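You operate a simulated robot arm through the tools that you are given. There is no shell and no other tool. Be economical: measure what you need, move in short steps, check, and stop when the job is done.

You run a simulated robot arm. Do the job below in one go: nothing can be reset, and whatever is moved stays where it is left.

TASK
Try both stubs in the ring gauge and sort them.
Fine: a stub that goes down the ring stands in the good tray, one that does not in the rework tray.
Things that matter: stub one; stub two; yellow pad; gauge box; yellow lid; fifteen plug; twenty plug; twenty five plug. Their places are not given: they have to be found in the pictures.

Only the result counts: the job must be done as asked and must still hold three seconds after the hand-in. Knocking over, shifting, dropping, spilling or breaking anything else fails it.

THE ROBOT
A 6-joint arm with a two-finger parallel gripper, fixed in place. Base frame: the origin is at the foot of the arm, x ahead of it, y to its left, z up; the work surface is at about z = 0. Lengths are in mm, angles in rad, forces in N, time in s.
With the tool pointing down near the work surface it reaches from about 160 to 420 mm from the base axis. Its first joint turns from -1.152 to 1.152 rad. Payload 1.57 kg.
The TCP is the grasp point between the finger pads, 30 mm short of the fingertips. In the tool frame z runs along the fingers and y along their closing line. Largest opening 80 mm; finger width 17, thickness 12; the body of the gripper, 40 by 82 mm, starts 80 mm behind the TCP.
Orientation is that of the tool frame in the base frame, as a unit quaternion [x, y, z, w]. With the fingers straight down and closing along the base's y, the tool's x points along the base's -x, its y along +y and its z along -z.

THE INTERFACE
- The arm moves only by the tool drive_tool. Its argument "steps" is a list that holds one entry, the list of rows, each a list of 7 numbers: the shift along the base's x, y, z in mm, then the turn, a rotation vector about the base's x, y, z in rad, then the opening in per cent of the stroke, from 0 (shut) to 100 (fully open). In form: [[[tx, ty, tz, ax, ay, az, grip], ...]]. A call has 1 to 20 rows; each row is the pose to reach, as a shift and turn from the pose commanded when the call began. Each row takes 0.2 s and may step no farther than 50 mm and 0.15 rad from the row before; otherwise, or with a gripper value out of range, the whole call is refused. Where a pose cannot be reached the arm comes as near as it can. A force on the tool above 40 N (or 10 N above the force at the start of the call, whichever is more), or a blocked arm, ends the call early, and 0.2 s more pass. Each finger travels about 153 mm/s and halts on what it meets, pressing with about 40 N; the grip force reading is that of the motor and also rises with nothing between the fingers. The clock runs only during rows and for 0.2 s after the last one: add rows that repeat a pose to give the fingers time. It gives the time, the measured TCP pose, the force on the tool (base axes), the opening and the grip force at its end, in the units of the frame above (readings bear some noise).
- Cameras (640 x 400 px; columns grow to the right, rows downward): "scene" is fixed at [57.1, -332.5, 428.3]; the picture's right is [0.77, -0.64, 0.00], its down [-0.34, -0.41, -0.85] and it looks along [0.55, 0.65, -0.53] (base axes); focal length 290 px, centre (320, 200). "wrist" rides on the gripper at [72, -7, -122] in the tool frame; the picture's right is [0.09, 1.00, 0.00], its down [-0.84, 0.08, -0.54] and it looks along [-0.54, 0.05, 0.84] (tool axes); focal length 238 px, centre (320, 200).
- get_image(camera): a new picture of that camera. No time passes.
- probe_pixels(camera, pixels): for up to 12 pixels [column, row] of the newest picture of that camera ("zoom" is the newest enlarged one), the place [x, y, z] in the base frame of the surface seen there, good to about 2 mm. No time passes.
- zoom(camera, box): a new picture of the part [left, top, right, bottom] of that camera's present view, enlarged. No time passes.
- finish_job(): hands the job in; it is judged then, once.

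Go step by step. Measure first, check grasps and placings, and put right what went wrong. The budget is 80 turns and 38 pictures, counting those below and the enlarged ones. Unless the task says otherwise, let go and move clear before handing in, and close with one line.

The tools are called after "Request:" as name(argument=value, ...) on one line, values as JSON. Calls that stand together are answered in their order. drive_tool: Moves the arm, as the interface text tells. Its arguments: {"type":"object","properties":{"steps":{"type":"array","items":{"type":"array","items":{"type":"array","items":{"type":"number"}}}}},"required":["steps"]} The other tools are called the same way: get_image (camera) takes a picture; probe_pixels (camera, pixels) gives the place of the surface under pixels of a picture; zoom (camera, box) takes an enlarged picture of a part of a camera's view; finish_job () hands the job in.

At the start:

```text
t: 0.0
tool_pos: [197.0, 116.0, 294.5]
orientation: [0.0, 1.0, 0.0, 0.0]
force: [0.0, -0.6, 0.6]
width: 79.9
finger_force: 0.0
```

scene: 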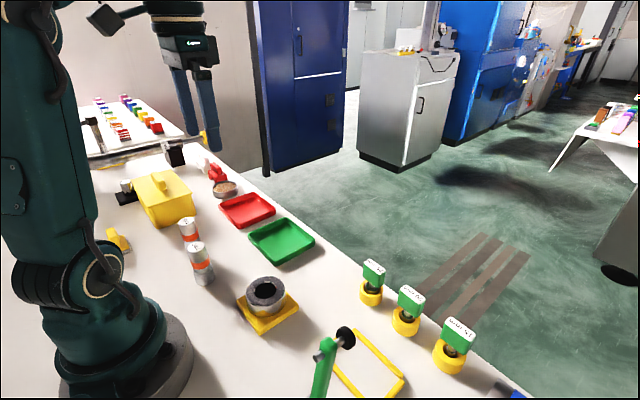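
wrist: 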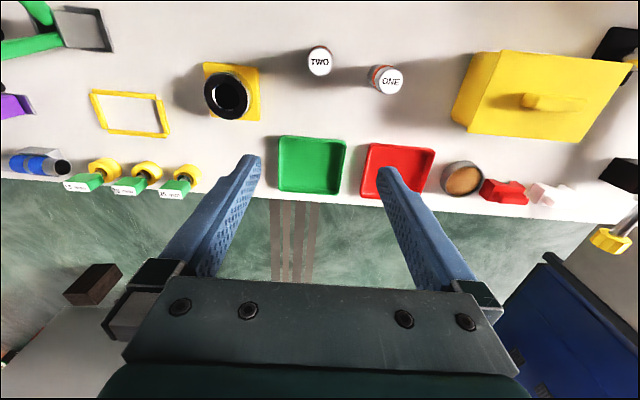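

The scene shows the two stubs near (190,230) and (200,265), the ring on the yellow pad near (266,293), and the green and red trays. I'll zoom in to see the details.

Request:
zoom(camera="scene", box=[160, 180, 340, 340])

Request:
zoom(camera="wrist", box=[180, 30, 460, 205])

Request:
probe_pixels(camera="wrist", pixels=[[319, 60], [389, 81], [228, 95], [209, 68], [256, 115], [280, 137], [345, 141], [338, 194], [281, 190], [312, 165], [396, 170], [350, 30]])

```text
2.50 times, centred on (250, 260) of scene
```

zoom: 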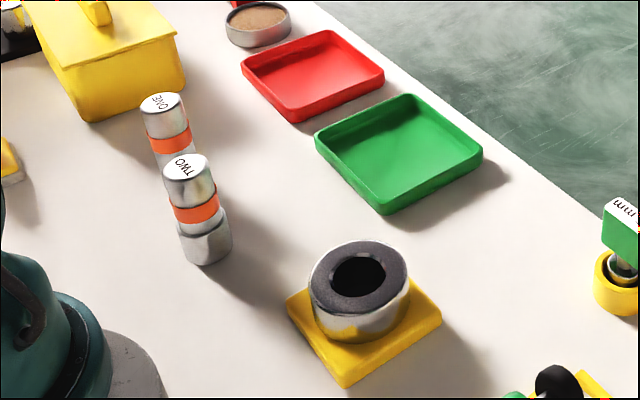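

```text
2.29 times, centred on (320, 118) of wrist
```

zoom: 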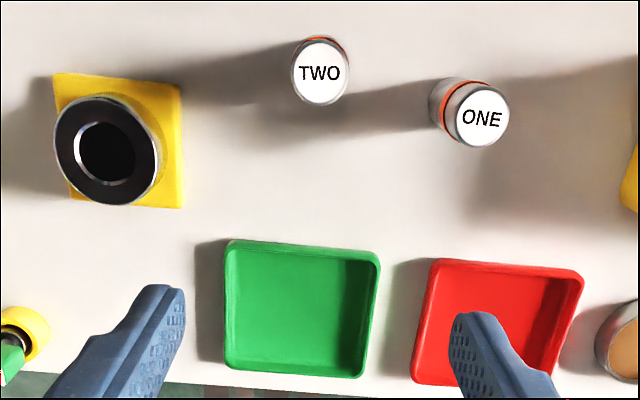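

```text
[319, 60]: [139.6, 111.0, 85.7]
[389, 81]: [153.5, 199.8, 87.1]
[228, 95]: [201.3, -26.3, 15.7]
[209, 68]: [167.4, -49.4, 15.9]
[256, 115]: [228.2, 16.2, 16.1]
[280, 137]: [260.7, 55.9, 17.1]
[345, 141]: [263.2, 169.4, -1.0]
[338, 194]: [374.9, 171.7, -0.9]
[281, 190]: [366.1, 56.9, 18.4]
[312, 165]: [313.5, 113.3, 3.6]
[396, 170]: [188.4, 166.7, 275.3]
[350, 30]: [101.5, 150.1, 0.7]
```

Both labels are readable, and the stubs are about 86 mm tall. Next I'll probe the ring rim, bore and stub sides in the wrist zoom.

Request:
probe_pixels(camera="zoom", pixels=[[64, 148], [148, 155], [108, 108], [105, 196], [108, 150], [294, 72], [346, 72], [320, 102], [458, 115], [507, 117], [484, 144], [482, 92]])

Request:
probe_pixels(camera="scene", pixels=[[266, 282], [248, 290], [283, 291], [262, 304], [240, 305], [257, 333], [298, 306], [247, 209], [279, 240], [200, 275], [190, 232], [235, 208]])

```text
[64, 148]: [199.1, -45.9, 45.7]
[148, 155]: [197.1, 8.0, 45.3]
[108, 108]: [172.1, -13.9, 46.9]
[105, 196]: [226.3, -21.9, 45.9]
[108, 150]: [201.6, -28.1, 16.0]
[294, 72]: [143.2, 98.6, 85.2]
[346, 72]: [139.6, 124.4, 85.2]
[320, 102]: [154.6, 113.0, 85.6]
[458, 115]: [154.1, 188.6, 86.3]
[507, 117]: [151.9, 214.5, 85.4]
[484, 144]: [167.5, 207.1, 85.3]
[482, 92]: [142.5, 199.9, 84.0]
```

```text
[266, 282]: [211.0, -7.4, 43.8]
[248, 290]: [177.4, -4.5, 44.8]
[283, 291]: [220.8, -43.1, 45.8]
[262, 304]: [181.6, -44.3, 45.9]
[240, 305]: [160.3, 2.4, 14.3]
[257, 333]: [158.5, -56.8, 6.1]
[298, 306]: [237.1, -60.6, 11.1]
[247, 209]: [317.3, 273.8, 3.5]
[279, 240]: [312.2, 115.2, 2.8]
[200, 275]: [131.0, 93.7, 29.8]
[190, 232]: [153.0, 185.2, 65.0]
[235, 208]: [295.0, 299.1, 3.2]
```

The ring top is at z≈46, the pad top at z≈16, and the stubs have a diameter of about 28. I'll zoom closer on the stubs' shapes and on the ring bore.

Request:
zoom(camera="scene", box=[165, 210, 229, 290])

Request:
zoom(camera="wrist", box=[196, 58, 268, 126])

```text
5.00 times, centred on (197, 250) of scene
```

zoom: 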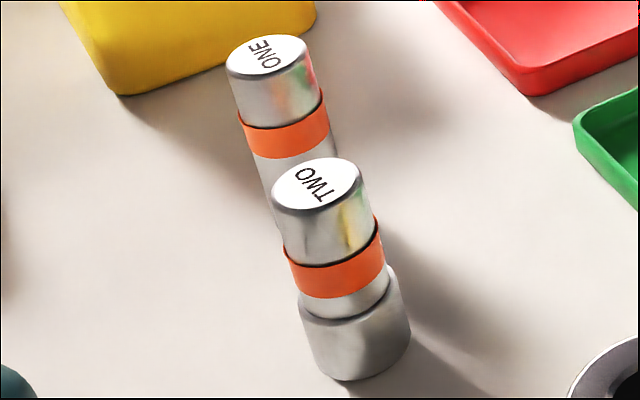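

```text
5.88 times, centred on (232, 92) of wrist
```

zoom: 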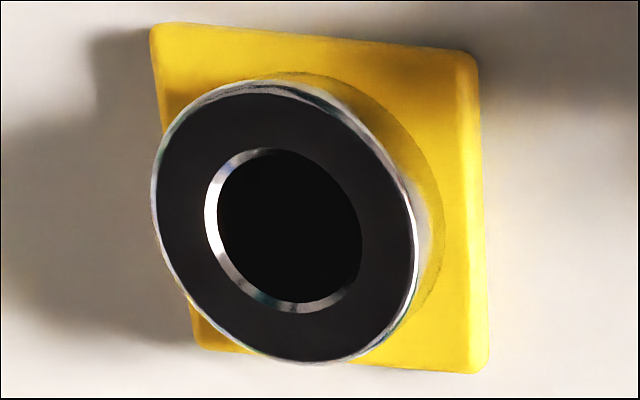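

Stub two has a wider foot (zoom about (353,335)), which is the end that the ring tests. I'll hover over the ring to measure its centre.

Request:
drive_tool(steps=[[[0, -34, -30, 0, 0, 0, 100], [0, -68, -65, 0, 0, 0, 100], [0, -102, -100, 0, 0, 0, 100], [2, -134, -130, 0, 0, 0, 100], [2, -134, -164, 0, 0, 0, 100], [2, -134, -164, 0, 0, 0, 100]]])

Request:
get_image(camera="wrist")

```text
t: 1.4
tool_pos: [198.0, -19.9, 131.0]
orientation: [0.0, 1.0, 0.0, 0.0]
force: [-0.5, -0.5, -0.2]
width: 80.0
finger_force: 0.2
```

```text
31 pictures are left
```

wrist: 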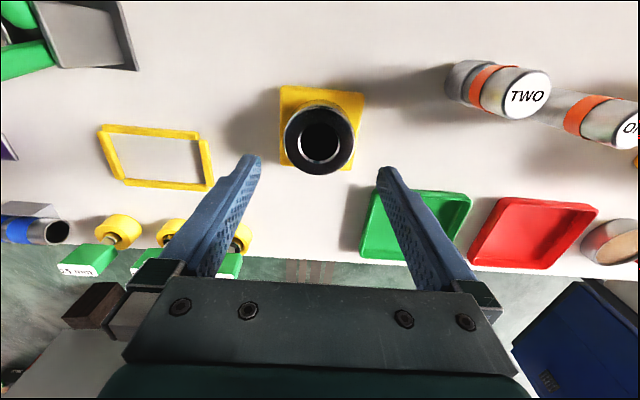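

The ring is in clear view at (320,142). I'll zoom in and probe its rims.

Request:
zoom(camera="wrist", box=[272, 100, 368, 180])

```text
5.00 times, centred on (320, 140) of wrist
```

zoom: 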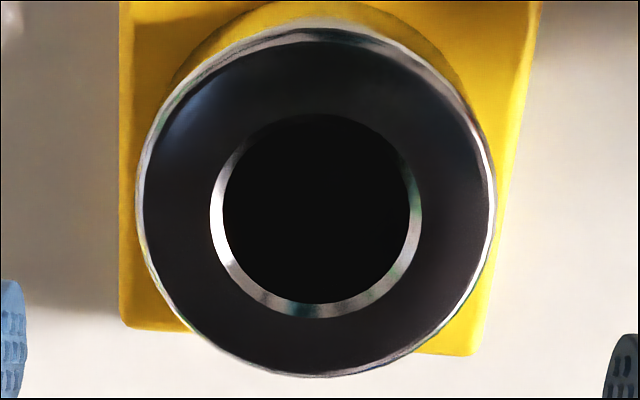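

Request:
probe_pixels(camera="zoom", pixels=[[152, 200], [486, 200], [318, 48], [318, 368], [205, 215], [428, 215], [316, 108], [316, 323], [200, 90], [440, 320], [200, 320], [425, 90]])

Request:
probe_pixels(camera="wrist", pixels=[[496, 212], [546, 233], [490, 258], [560, 206], [366, 250], [466, 200], [400, 225], [530, 230]])

```text
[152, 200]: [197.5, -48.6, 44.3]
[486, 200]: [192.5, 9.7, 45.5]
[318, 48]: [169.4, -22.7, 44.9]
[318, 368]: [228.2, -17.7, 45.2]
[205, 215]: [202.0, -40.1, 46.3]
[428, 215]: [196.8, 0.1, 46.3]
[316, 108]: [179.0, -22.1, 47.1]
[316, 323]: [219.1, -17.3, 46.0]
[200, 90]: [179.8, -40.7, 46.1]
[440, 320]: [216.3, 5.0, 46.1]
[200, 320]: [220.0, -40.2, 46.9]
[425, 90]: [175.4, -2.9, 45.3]
```

```text
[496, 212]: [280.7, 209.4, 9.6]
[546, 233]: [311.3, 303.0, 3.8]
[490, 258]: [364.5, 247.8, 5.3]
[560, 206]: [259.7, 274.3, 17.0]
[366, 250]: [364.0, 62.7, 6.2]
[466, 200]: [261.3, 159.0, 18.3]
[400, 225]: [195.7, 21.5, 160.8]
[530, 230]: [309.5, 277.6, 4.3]
```

The ring centre is about (199,-19.8), with a bore of about 35 mm including the chamfer. Now I'll hover over stub two.

Request:
drive_tool(steps=[[[-14, 35, 10, 0, 0, 0, 100], [-28, 70, 10, 0, 0, 0, 100], [-43, 102, 10, 0, 0, 0, 100], [-57, 132, 10, 0, 0, 0, 100], [-57, 132, 10, 0, 0, 0, 100]]])

Request:
zoom(camera="wrist", box=[240, 60, 480, 210])

```text
t: 2.6
tool_pos: [142.5, 114.0, 141.6]
orientation: [0.0, 1.0, 0.001, 0.0]
force: [-0.8, 0.5, -0.1]
width: 80.2
finger_force: 0.0
```

```text
2.67 times, centred on (360, 135) of wrist
```

zoom: 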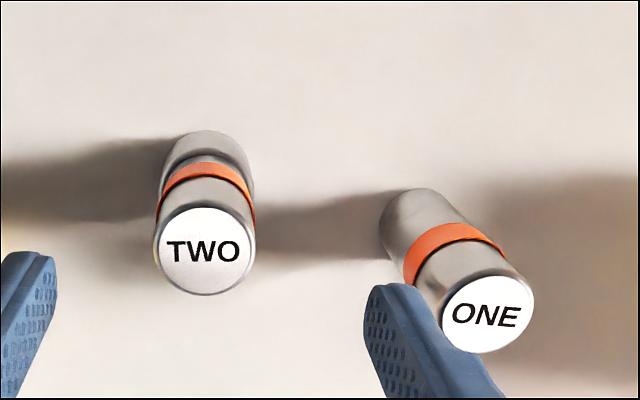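

Here stub one has no wide foot and stub two does. I'll probe both tops.

Request:
probe_pixels(camera="zoom", pixels=[[160, 251], [247, 251], [204, 213], [204, 287], [204, 251], [445, 312], [530, 316], [488, 280], [486, 347], [487, 314], [205, 145], [410, 210]])

```text
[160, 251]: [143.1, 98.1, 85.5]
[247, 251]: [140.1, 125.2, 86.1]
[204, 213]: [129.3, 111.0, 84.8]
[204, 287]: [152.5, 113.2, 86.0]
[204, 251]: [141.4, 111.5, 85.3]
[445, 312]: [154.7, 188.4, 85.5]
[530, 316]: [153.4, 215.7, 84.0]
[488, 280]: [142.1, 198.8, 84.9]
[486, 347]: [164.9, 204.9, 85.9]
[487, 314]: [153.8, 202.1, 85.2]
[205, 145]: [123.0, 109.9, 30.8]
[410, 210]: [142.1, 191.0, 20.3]
```

Stub two is centred at about (141.2,111.7) and stub one at (153.6,202.0), both 86 tall. I'll descend on stub two to z≈66 and grip it.

Request:
drive_tool(steps=[[[-0.6, -2, -25, 0, 0, 0, 100], [-0.6, -2, -50, 0, 0, 0, 100], [-0.6, -2, -75, 0, 0, 0, 100], [-0.6, -2, -75, 0, 0, 0, 100], [-0.6, -2, -75, 0, 0, 0, 50], [-0.6, -2, -75, 0, 0, 0, 20], [-0.6, -2, -75, 0, 0, 0, 20], [-0.6, -2, -75, 0, 0, 0, 20]]])

```text
t: 4.4
tool_pos: [142.3, 111.0, 66.0]
orientation: [0.0, 1.0, -0.001, 0.0]
force: [-0.7, 0.0, 0.0]
width: 30.2
finger_force: 39.7
```

Stub two is gripped at a width of 30.2. I'll lift it and carry it to above the ring.

Request:
drive_tool(steps=[[[0, 0, 20, 0, 0, 0, 20], [0, 0, 45, 0, 0, 0, 20], [0, 0, 75, 0, 0, 0, 20], [14, -33, 75, 0, 0, 0, 20], [28, -66, 75, 0, 0, 0, 20], [43, -99, 75, 0, 0, 0, 20], [58, -131.5, 75, 0, 0, 0, 20], [58, -131.5, 75, 0, 0, 0, 20], [58, -131.5, 75, 0, 0, 0, 20]]])

Request:
get_image(camera="wrist")

Request:
zoom(camera="scene", box=[200, 180, 328, 340])

```text
t: 6.4
tool_pos: [199.4, -19.7, 139.4]
orientation: [0.0, 1.0, 0.0, 0.0]
force: [-0.4, 0.0, -1.8]
width: 30.1
finger_force: 39.2
```

```text
28 pictures are left
```

wrist: 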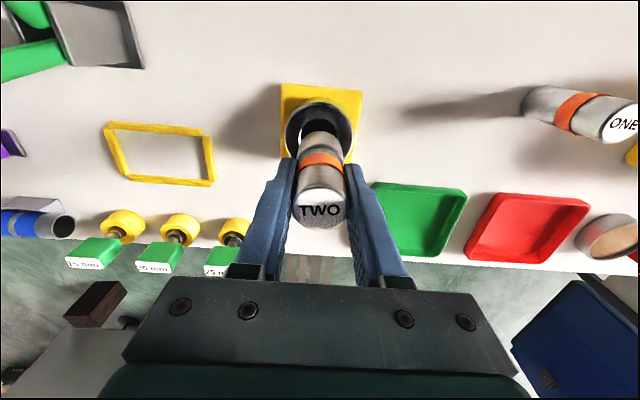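

```text
2.50 times, centred on (264, 260) of scene
```

zoom: 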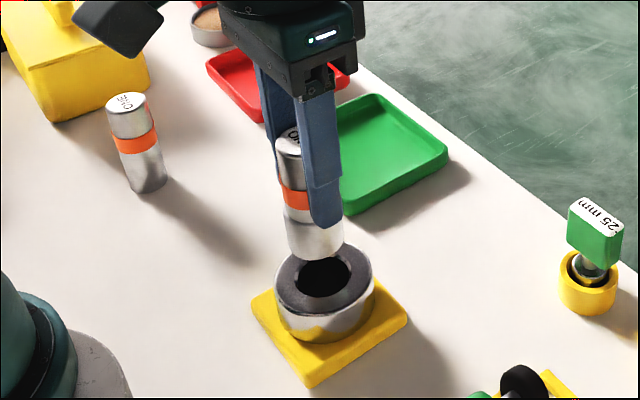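

Stub two hangs straight above the ring, and its foot is about 36 mm across. I'll lower it gently and feel for contact.

Request:
drive_tool(steps=[[[0, 0, -12, 0, 0, 0, 20], [0, 0, -22, 0, 0, 0, 20], [0, 0, -25, 0, 0, 0, 20], [0, 0, -27, 0, 0, 0, 20], [0, 0, -28, 0, 0, 0, 20], [0, 0, -29, 0, 0, 0, 20], [0, 0, -30, 0, 0, 0, 20], [0, 0, -31, 0, 0, 0, 20], [0, 0, -32, 0, 0, 0, 20]]])

Request:
zoom(camera="scene", box=[226, 220, 306, 320])

```text
t: 8.4
tool_pos: [199.9, -19.7, 108.4]
orientation: [0.0, 1.0, 0.0, 0.0]
force: [-5.7, 6.1, 23.1]
width: 30.1
finger_force: 39.4
```

```text
4.00 times, centred on (266, 270) of scene
```

zoom: 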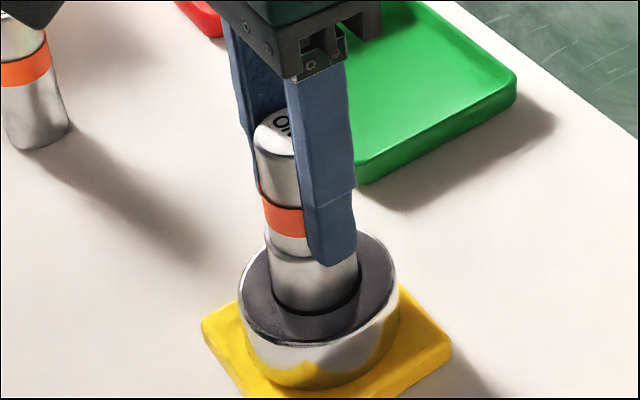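

The foot met the chamfer at a bottom height of about 42, with 23 N up and a sideways push of (-6,+6). The stub may only be off-centre, so I'll back up slightly, follow the push and retry.

Request:
drive_tool(steps=[[[0, 0, 3, 0, 0, 0, 20], [-1, 1, 3, 0, 0, 0, 20], [-1, 1, 1, 0, 0, 0, 20], [-1, 1, 0, 0, 0, 0, 20], [-1, 1, -1, 0, 0, 0, 20], [-1, 1, -1, 0, 0, 0, 20]]])

```text
t: 9.8
tool_pos: [199.5, -18.1, 109.1]
orientation: [0.0, 1.0, -0.001, 0.001]
force: [-5.8, -2.8, 25.4]
width: 29.9
finger_force: 39.0
```

The y push has reversed slightly and the x push remains. I'll move further along -x and a little back in y.

Request:
drive_tool(steps=[[[0, 0, 3, 0, 0, 0, 20], [-1.2, -0.3, 3, 0, 0, 0, 20], [-1.2, -0.3, 1, 0, 0, 0, 20], [-1.2, -0.3, 0, 0, 0, 0, 20], [-1.2, -0.3, -1, 0, 0, 0, 20], [-1.2, -0.3, -1, 0, 0, 0, 20]]])

```text
t: 11.2
tool_pos: [198.9, -18.7, 105.7]
orientation: [0.0, 1.0, 0.001, 0.001]
force: [5.5, -3.3, 26.1]
width: 29.9
finger_force: 39.4
```

The stub sank a bit deeper and the x push reversed. I'll correct by half and probe again, slightly deeper.

Request:
drive_tool(steps=[[[0, 0, 2, 0, 0, 0, 20], [0.5, -0.3, 2, 0, 0, 0, 20], [0.5, -0.3, 0, 0, 0, 0, 20], [0.5, -0.3, -1, 0, 0, 0, 20], [0.5, -0.3, -2, 0, 0, 0, 20], [0.5, -0.3, -3, 0, 0, 0, 20], [0.5, -0.3, -3, 0, 0, 0, 20]]])

Request:
zoom(camera="scene", box=[226, 220, 306, 320])

```text
t: 12.8
tool_pos: [198.3, -19.2, 103.0]
orientation: [0.0, 1.0, 0.001, 0.0]
force: [1.9, -2.8, 25.8]
width: 30.0
finger_force: 39.3
```

```text
4.00 times, centred on (266, 270) of scene
```

zoom: 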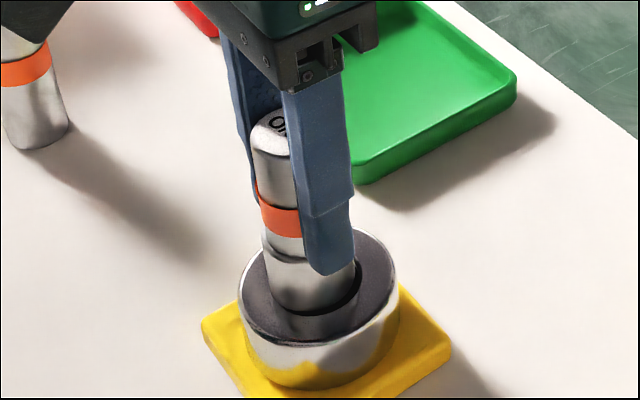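

The fingers slid about 3 mm down the stub while the foot stayed put. I'll look closely at how the foot sits in the ring.

Request:
zoom(camera="scene", box=[250, 265, 290, 315])

Request:
zoom(camera="wrist", box=[270, 90, 370, 230])

```text
8.00 times, centred on (270, 290) of scene
```

zoom: 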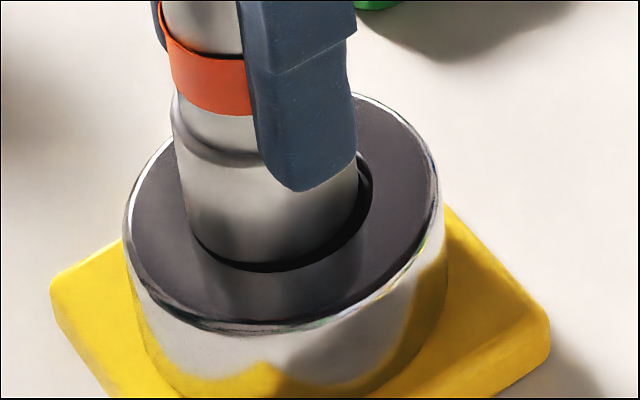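

```text
2.86 times, centred on (320, 160) of wrist
```

zoom: 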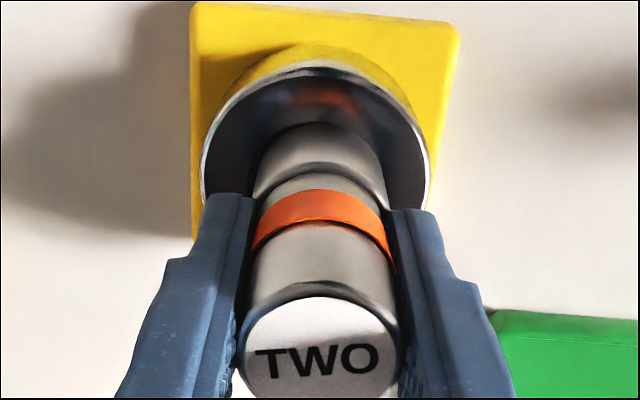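

The foot sits in the chamfer with balanced forces, (1.9,-2.8) sideways against 26 N up, so it looks too wide. To be sure, I'll loosen the fingers a little around it to see whether it centres itself and drops.

Request:
drive_tool(steps=[[[0, 0, 2, 0, 0, 0, 36], [0, 0, 4, 0, 0, 0, 44], [0, 0, 5, 0, 0, 0, 46], [0, 0, 5, 0, 0, 0, 46], [0, 0, 5, 0, 0, 0, 46]]])

Request:
zoom(camera="scene", box=[226, 220, 306, 320])

```text
t: 14.0
tool_pos: [197.4, -21.0, 109.7]
orientation: [0.0, 1.0, 0.0, 0.0]
force: [-0.2, -0.5, -0.2]
width: 36.9
finger_force: 0.1
```

```text
4.00 times, centred on (266, 270) of scene
```

zoom: 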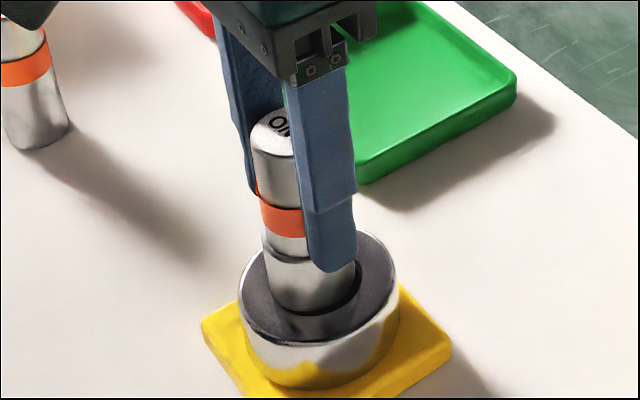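

The stub stays up when freed, so stub two does not go down and belongs in the rework tray. I'll grip it again and lift it.

Request:
drive_tool(steps=[[[0, 0, 0, 0, 0, 0, 30], [0, 0, 0, 0, 0, 0, 20], [0, 0, 0, 0, 0, 0, 20], [0, 0, 5, 0, 0, 0, 20], [0, 0, 15, 0, 0, 0, 20], [0, 0, 35, 0, 0, 0, 20], [10, 35, 40, 0, 0, 0, 20], [25, 75, 40, 0, 0, 0, 20], [40, 115, 40, 0, 0, 0, 20], [55, 155, 40, 0, 0, 0, 20], [70, 195, 40, 0, 0, 0, 20], [85, 235, 40, 0, 0, 0, 20], [101, 268, 40, 0, 0, 0, 20], [101, 268, 40, 0, 0, 0, 20], [101, 268, 40, 0, 0, 0, 20]]])

Request:
get_image(camera="wrist")

Request:
get_image(camera="scene")

```text
t: 17.2
tool_pos: [296.4, 247.5, 148.9]
orientation: [0.0, 1.0, 0.0, 0.0]
force: [-0.1, 0.3, -0.5]
width: 29.9
finger_force: 39.0
```

```text
21 pictures are left
```

wrist: 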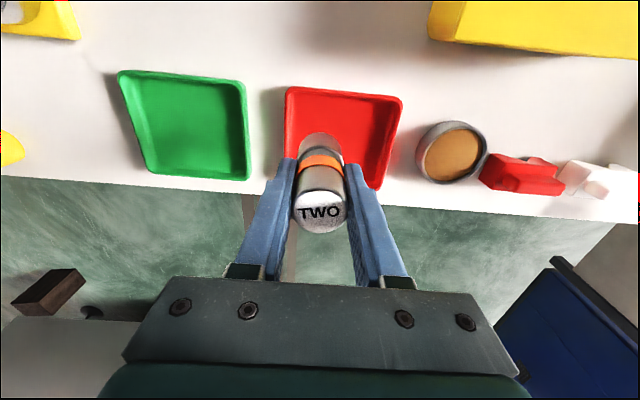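

```text
20 pictures are left
```

scene: 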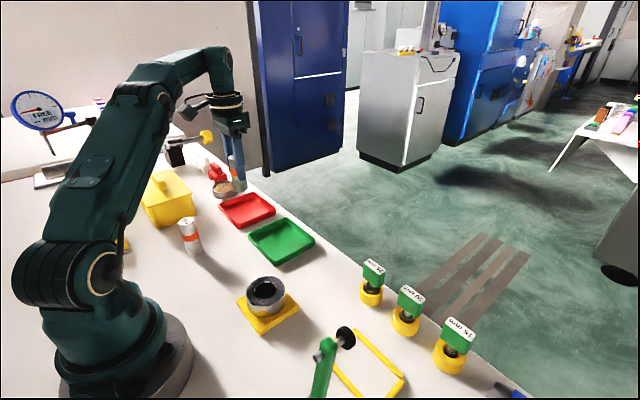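

Stub two hangs near the red tray. I'll measure the tray's inside and the neighbouring box before lowering it.

Request:
probe_pixels(camera="wrist", pixels=[[287, 90], [401, 98], [376, 188], [288, 155], [300, 110], [375, 115], [360, 165], [340, 110], [440, 40], [450, 20], [240, 178], [430, 160]])

```text
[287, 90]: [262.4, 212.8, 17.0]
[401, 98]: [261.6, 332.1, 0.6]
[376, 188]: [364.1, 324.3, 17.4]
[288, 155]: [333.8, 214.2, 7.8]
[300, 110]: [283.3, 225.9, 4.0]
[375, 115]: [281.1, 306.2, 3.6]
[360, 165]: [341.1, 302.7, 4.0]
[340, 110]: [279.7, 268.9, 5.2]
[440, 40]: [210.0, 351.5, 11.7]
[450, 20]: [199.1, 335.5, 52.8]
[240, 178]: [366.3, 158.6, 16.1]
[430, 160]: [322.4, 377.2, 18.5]
```

The red tray's inside spans about x 268–360 and y 218–320, with its floor at z≈4. I'll lower the stub at (305,253) to just above the floor.

Request:
drive_tool(steps=[[[8, 5, 0, 0, 0, 0, 20], [8, 5, -30, 0, 0, 0, 20], [8, 5, -55, 0, 0, 0, 20], [8, 5, -68, 0, 0, 0, 20], [8, 5, -73, 0, 0, 0, 20], [8, 5, -75, 0, 0, 0, 20], [8, 5, -76, 0, 0, 0, 20], [8, 5, -76, 0, 0, 0, 20]]])

Request:
zoom(camera="scene", box=[200, 145, 296, 225])

```text
t: 19.0
tool_pos: [307.0, 253.2, 71.3]
orientation: [0.0, 1.0, 0.0, 0.001]
force: [0.9, -0.1, -1.2]
width: 29.8
finger_force: 39.3
out of reach, approached as far as the arm can: row 1
```

```text
5.00 times, centred on (248, 185) of scene
```

zoom: 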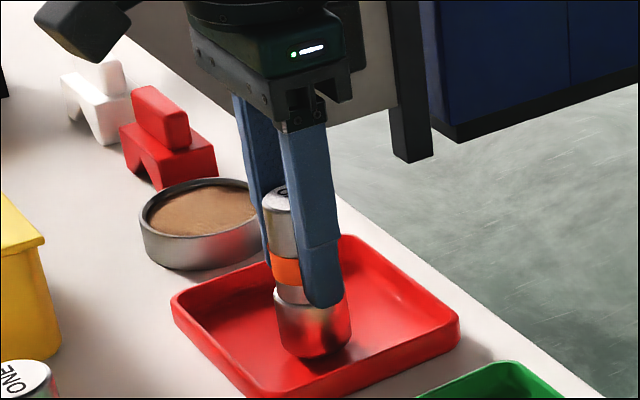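

There is no contact yet, with the foot just above the tray floor. I'll lower it in 1 mm steps.

Request:
drive_tool(steps=[[[0, 0, -1, 0, 0, 0, 20], [0, 0, -2, 0, 0, 0, 20], [0, 0, -2, 0, 0, 0, 20]]])

```text
t: 19.8
tool_pos: [306.6, 254.0, 71.5]
orientation: [0.0, 1.0, 0.0, 0.0]
force: [-0.4, 0.1, -0.9]
width: 30.1
finger_force: 39.5
```

Request:
drive_tool(steps=[[[0, 0, -1, 0, 0, 0, 20], [0, 0, -2, 0, 0, 0, 20], [0, 0, -2, 0, 0, 0, 20]]])

```text
t: 20.6
tool_pos: [307.2, 254.9, 68.6]
orientation: [-0.001, 1.0, 0.001, 0.0]
force: [-6.4, -1.3, 17.6]
width: 29.9
finger_force: 39.5
```

The stub is on the floor, with 17.6 N of contact. I'll ease the load a little, open, and rise clear.

Request:
drive_tool(steps=[[[0, 0, 1, 0, 0, 0, 20], [0, 0, 1, 0, 0, 0, 34], [0, 0, 1, 0, 0, 0, 40], [0, 0, 1, 0, 0, 0, 56], [0, 0, 1, 0, 0, 0, 56], [0, 0, 25, 0, 0, 0, 56], [0, 0, 50, 0, 0, 0, 60], [0, 0, 75, 0, 0, 0, 60], [0, 0, 75, 0, 0, 0, 60]]])

Request:
zoom(camera="scene", box=[200, 145, 296, 225])

```text
t: 22.6
tool_pos: [305.0, 252.5, 144.0]
orientation: [0.0, 1.0, 0.0, 0.0]
force: [-0.7, 0.2, 0.5]
width: 48.0
finger_force: 0.0
```

```text
5.00 times, centred on (248, 185) of scene
```

zoom: 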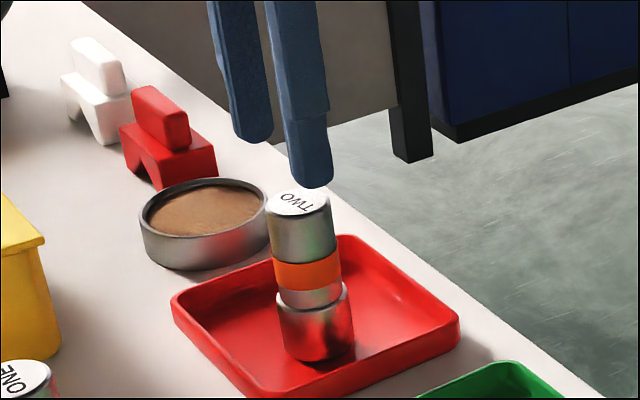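

Stub two stands in the red tray. Before going to stub one, I'll check how far away the yellow box is.

Request:
zoom(camera="scene", box=[130, 160, 226, 280])

Request:
probe_pixels(camera="scene", pixels=[[163, 222], [163, 200], [190, 208], [148, 205], [165, 180], [192, 195]])

```text
3.33 times, centred on (178, 220) of scene
```

zoom: 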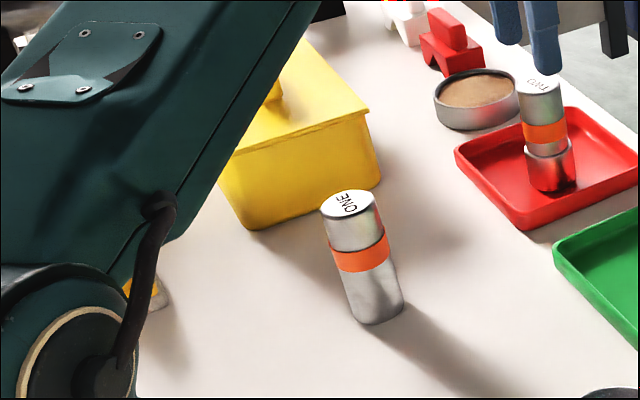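

```text
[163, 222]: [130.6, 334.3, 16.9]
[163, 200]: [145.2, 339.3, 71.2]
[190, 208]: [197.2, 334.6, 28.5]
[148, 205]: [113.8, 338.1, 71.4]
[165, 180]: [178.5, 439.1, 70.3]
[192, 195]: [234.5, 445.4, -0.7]
```

The box is more than 100 mm past stub one, so there is room. I'll move over stub one.

Request:
drive_tool(steps=[[[-38, -13, 0, 0, 0, 0, 90], [-76, -26, 0, 0, 0, 0, 90], [-115, -39, 0, 0, 0, 0, 90], [-153.1, -51.9, 0, 0, 0, 0, 90], [-153.1, -51.9, 0, 0, 0, 0, 90], [-153.1, -51.9, -30, 0, 0, 0, 90], [-153.1, -51.9, -55, 0, 0, 0, 90], [-153.1, -51.9, -77.5, 0, 0, 0, 90], [-153.1, -51.9, -77.5, 0, 0, 0, 90], [-153.1, -51.9, -77.5, 0, 0, 0, 50], [-153.1, -51.9, -77.5, 0, 0, 0, 20], [-153.1, -51.9, -77.5, 0, 0, 0, 20], [-153.1, -51.9, -77.5, 0, 0, 0, 20]]])

```text
t: 25.4
tool_pos: [152.4, 202.8, 65.4]
orientation: [0.0, 1.0, 0.0, -0.001]
force: [0.7, -1.8, 1.3]
width: 30.1
finger_force: 38.9
```

Stub one is gripped at 30.1. I'll lift it and carry it to the ring, using the balanced centre found with stub two.

Request:
drive_tool(steps=[[[0, 0, 20, 0, 0, 0, 20], [0, 0, 45, 0, 0, 0, 20], [0, 0, 74, 0, 0, 0, 20], [8, -37, 74, 0, 0, 0, 20], [15, -74, 74, 0, 0, 0, 20], [22, -111, 74, 0, 0, 0, 20], [30, -148, 74, 0, 0, 0, 20], [37, -185, 74, 0, 0, 0, 20], [44, -221.2, 74, 0, 0, 0, 20], [44, -221.2, 74, 0, 0, 0, 20], [44, -221.2, 60, 0, 0, 0, 20], [44, -221.2, 50, 0, 0, 0, 20], [44, -221.2, 46, 0, 0, 0, 20], [44, -221.2, 43, 0, 0, 0, 20], [44, -221.2, 41, 0, 0, 0, 20], [44, -221.2, 39, 0, 0, 0, 20], [44, -221.2, 37, 0, 0, 0, 20], [44, -221.2, 37, 0, 0, 0, 20]]])

Request:
zoom(camera="scene", box=[226, 220, 306, 320])

```text
t: 29.2
tool_pos: [197.9, -18.1, 102.5]
orientation: [0.0, 1.0, 0.0, 0.001]
force: [-0.7, -0.6, -1.3]
width: 29.8
finger_force: 39.3
```

```text
4.00 times, centred on (266, 270) of scene
```

zoom: 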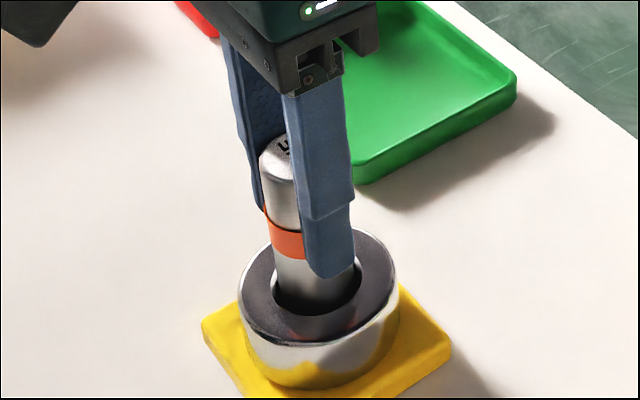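

Stub one's end is already inside the bore with no force. I'll continue down gently.

Request:
drive_tool(steps=[[[0, 0, -3, 0, 0, 0, 20], [0, 0, -6, 0, 0, 0, 20], [0, 0, -9, 0, 0, 0, 20], [0, 0, -12, 0, 0, 0, 20], [0, 0, -15, 0, 0, 0, 20], [0, 0, -17, 0, 0, 0, 20], [0, 0, -18, 0, 0, 0, 20], [0, 0, -18, 0, 0, 0, 20]]])

Request:
zoom(camera="scene", box=[226, 220, 306, 320])

```text
t: 31.0
tool_pos: [198.2, -18.2, 86.9]
orientation: [0.0, 1.0, 0.0, 0.001]
force: [3.1, 0.4, 10.0]
width: 29.8
finger_force: 39.4
```

```text
4.00 times, centred on (266, 270) of scene
```

zoom: 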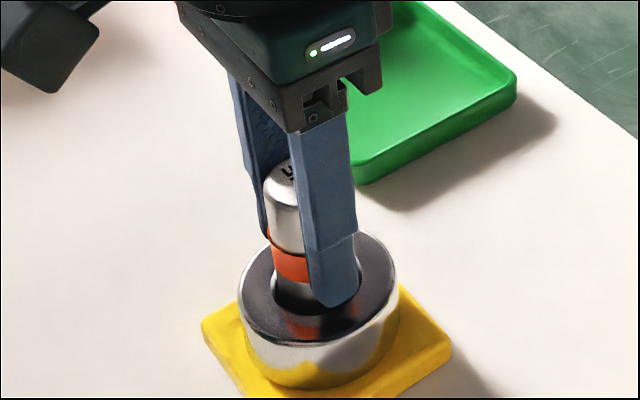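

Stub one went nearly all the way down, and a light 10 N has built up. I'll go a little further to confirm it is the pad.

Request:
drive_tool(steps=[[[0, 0, -1, 0, 0, 0, 20], [0, 0, -2, 0, 0, 0, 20], [0, 0, -2, 0, 0, 0, 20]]])

Request:
zoom(camera="scene", box=[226, 220, 306, 320])

```text
t: 31.8
tool_pos: [197.9, -18.5, 82.6]
orientation: [0.0, 1.0, 0.001, 0.0]
force: [2.5, 0.0, 9.5]
width: 29.8
finger_force: 39.3
```

```text
4.00 times, centred on (266, 270) of scene
```

zoom: 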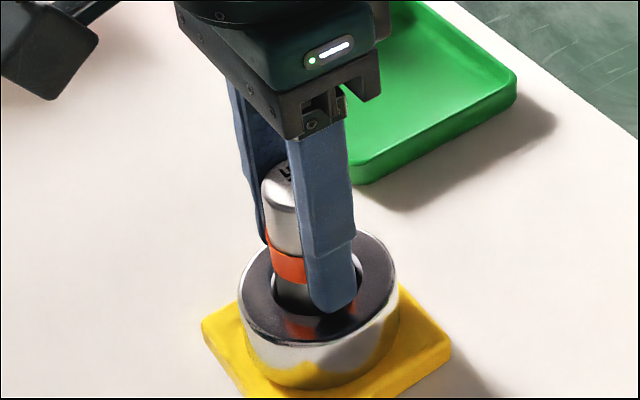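

Request:
probe_pixels(camera="zoom", pixels=[[275, 170], [282, 172], [268, 180], [285, 165]])

Request:
zoom(camera="wrist", box=[270, 90, 370, 230])

```text
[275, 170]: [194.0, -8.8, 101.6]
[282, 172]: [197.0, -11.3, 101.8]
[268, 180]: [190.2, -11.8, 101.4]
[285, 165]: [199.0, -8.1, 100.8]
```

```text
2.86 times, centred on (320, 160) of wrist
```

zoom: 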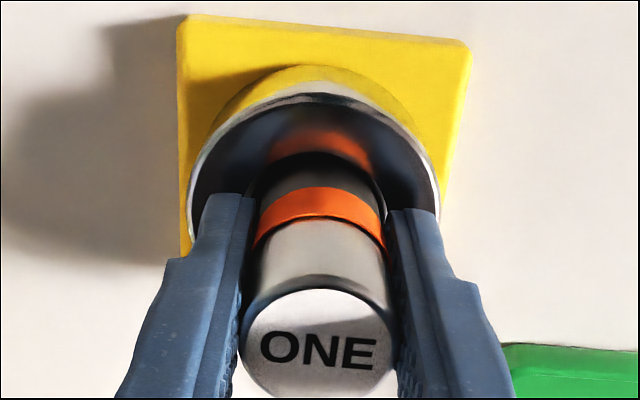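

The stub's top is at z≈101.5, so its end rests on the pad: stub one goes down and is good. I'll lift it straight out and carry it over the green tray.

Request:
drive_tool(steps=[[[0, 0, 5, 0, 0, 0, 20], [0, 0, 15, 0, 0, 0, 20], [0, 0, 25, 0, 0, 0, 20], [0, 0, 35, 0, 0, 0, 20], [0, 0, 55, 0, 0, 0, 20], [27, 32, 57, 0, 0, 0, 20], [54, 64, 57, 0, 0, 0, 20], [82, 96, 57, 0, 0, 0, 20], [112, 130, 57, 0, 0, 0, 20], [112, 130, 57, 0, 0, 0, 20], [112, 130, 30, 0, 0, 0, 20], [112, 130, 10, 0, 0, 0, 20], [112, 130, -3, 0, 0, 0, 20], [112, 130, -8, 0, 0, 0, 20], [112, 130, -10, 0, 0, 0, 20], [112, 130, -11, 0, 0, 0, 20], [112, 130, -11, 0, 0, 0, 20]]])

Request:
get_image(camera="scene")

```text
t: 35.4
tool_pos: [311.3, 109.9, 72.8]
orientation: [0.0, 1.0, 0.0, 0.001]
force: [-0.3, -6.1, 17.8]
width: 29.9
finger_force: 39.2
```

```text
12 pictures are left
```

scene: 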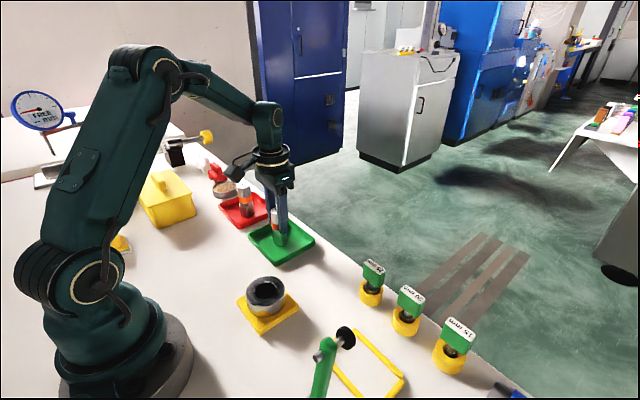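

Stub one touches the green tray's floor with 17.8 N, and the ring hasn't moved. I'll ease off, open, and rise clear.

Request:
drive_tool(steps=[[[0, 0, 1, 0, 0, 0, 20], [0, 0, 1, 0, 0, 0, 34], [0, 0, 1, 0, 0, 0, 40], [0, 0, 1, 0, 0, 0, 56], [0, 0, 1, 0, 0, 0, 56], [0, 0, 25, 0, 0, 0, 56], [0, 0, 50, 0, 0, 0, 60], [0, 0, 80, 0, 0, 0, 60], [-40, -20, 110, 0, 0, 0, 60], [-40, -20, 110, 0, 0, 0, 60]]])

Request:
zoom(camera="scene", box=[180, 150, 340, 350])

Request:
get_image(camera="wrist")

```text
refused: row 9 steps farther than a row can; nothing moved
```

```text
2.00 times, centred on (260, 250) of scene
```

zoom: 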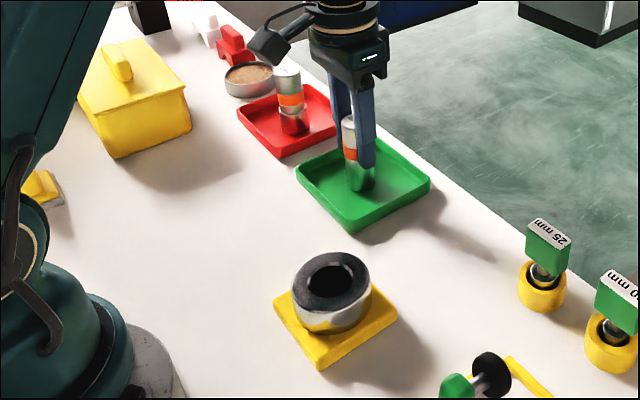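

```text
10 pictures are left
```

wrist: 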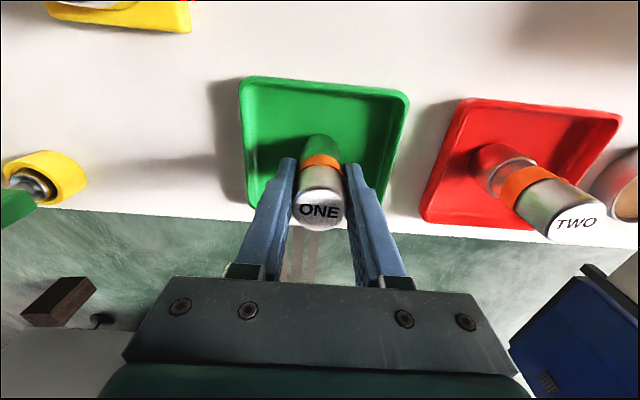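

The last row stepped too far, so nothing moved. I'll repeat the release with smaller steps.

Request:
drive_tool(steps=[[[0, 0, 1, 0, 0, 0, 20], [0, 0, 1, 0, 0, 0, 34], [0, 0, 1, 0, 0, 0, 40], [0, 0, 1, 0, 0, 0, 56], [0, 0, 1, 0, 0, 0, 56], [0, 0, 25, 0, 0, 0, 56], [0, 0, 50, 0, 0, 0, 60], [0, 0, 80, 0, 0, 0, 60], [-20, 0, 110, 0, 0, 0, 60], [-40, 0, 110, 0, 0, 0, 60]]])

Request:
zoom(camera="scene", box=[180, 150, 340, 350])

Request:
get_image(camera="wrist")

```text
t: 37.6
tool_pos: [269.4, 109.7, 181.8]
orientation: [0.0, 1.0, 0.0, -0.001]
force: [-0.5, -0.4, -0.4]
width: 48.0
finger_force: 0.0
```

```text
2.00 times, centred on (260, 250) of scene
```

zoom: 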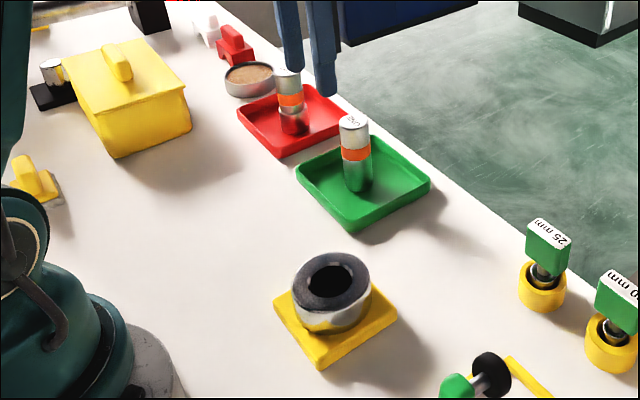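

```text
8 pictures are left
```

wrist: 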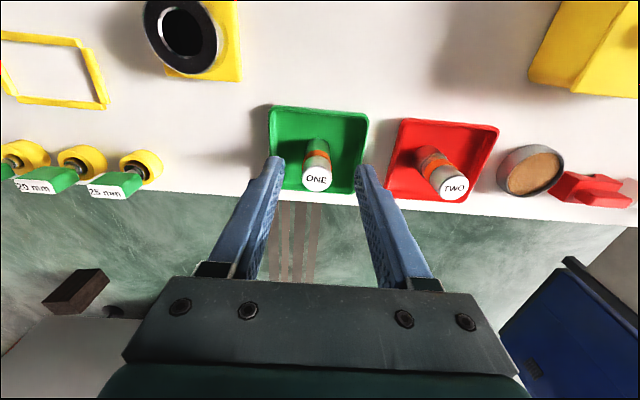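

Both stubs stand upright, ONE at (317,180) in the green tray and TWO at (453,187) in the red. The ring is where it was and the gripper is clear, so I'm handing in.

Request:
finish_job()

```text
The job is handed in.
```

I tried both stubs in the ring: stub one went all the way down and stands in the green tray (taken as good), and stub two's wide foot would not go in, so it stands in the red tray (taken as rework).
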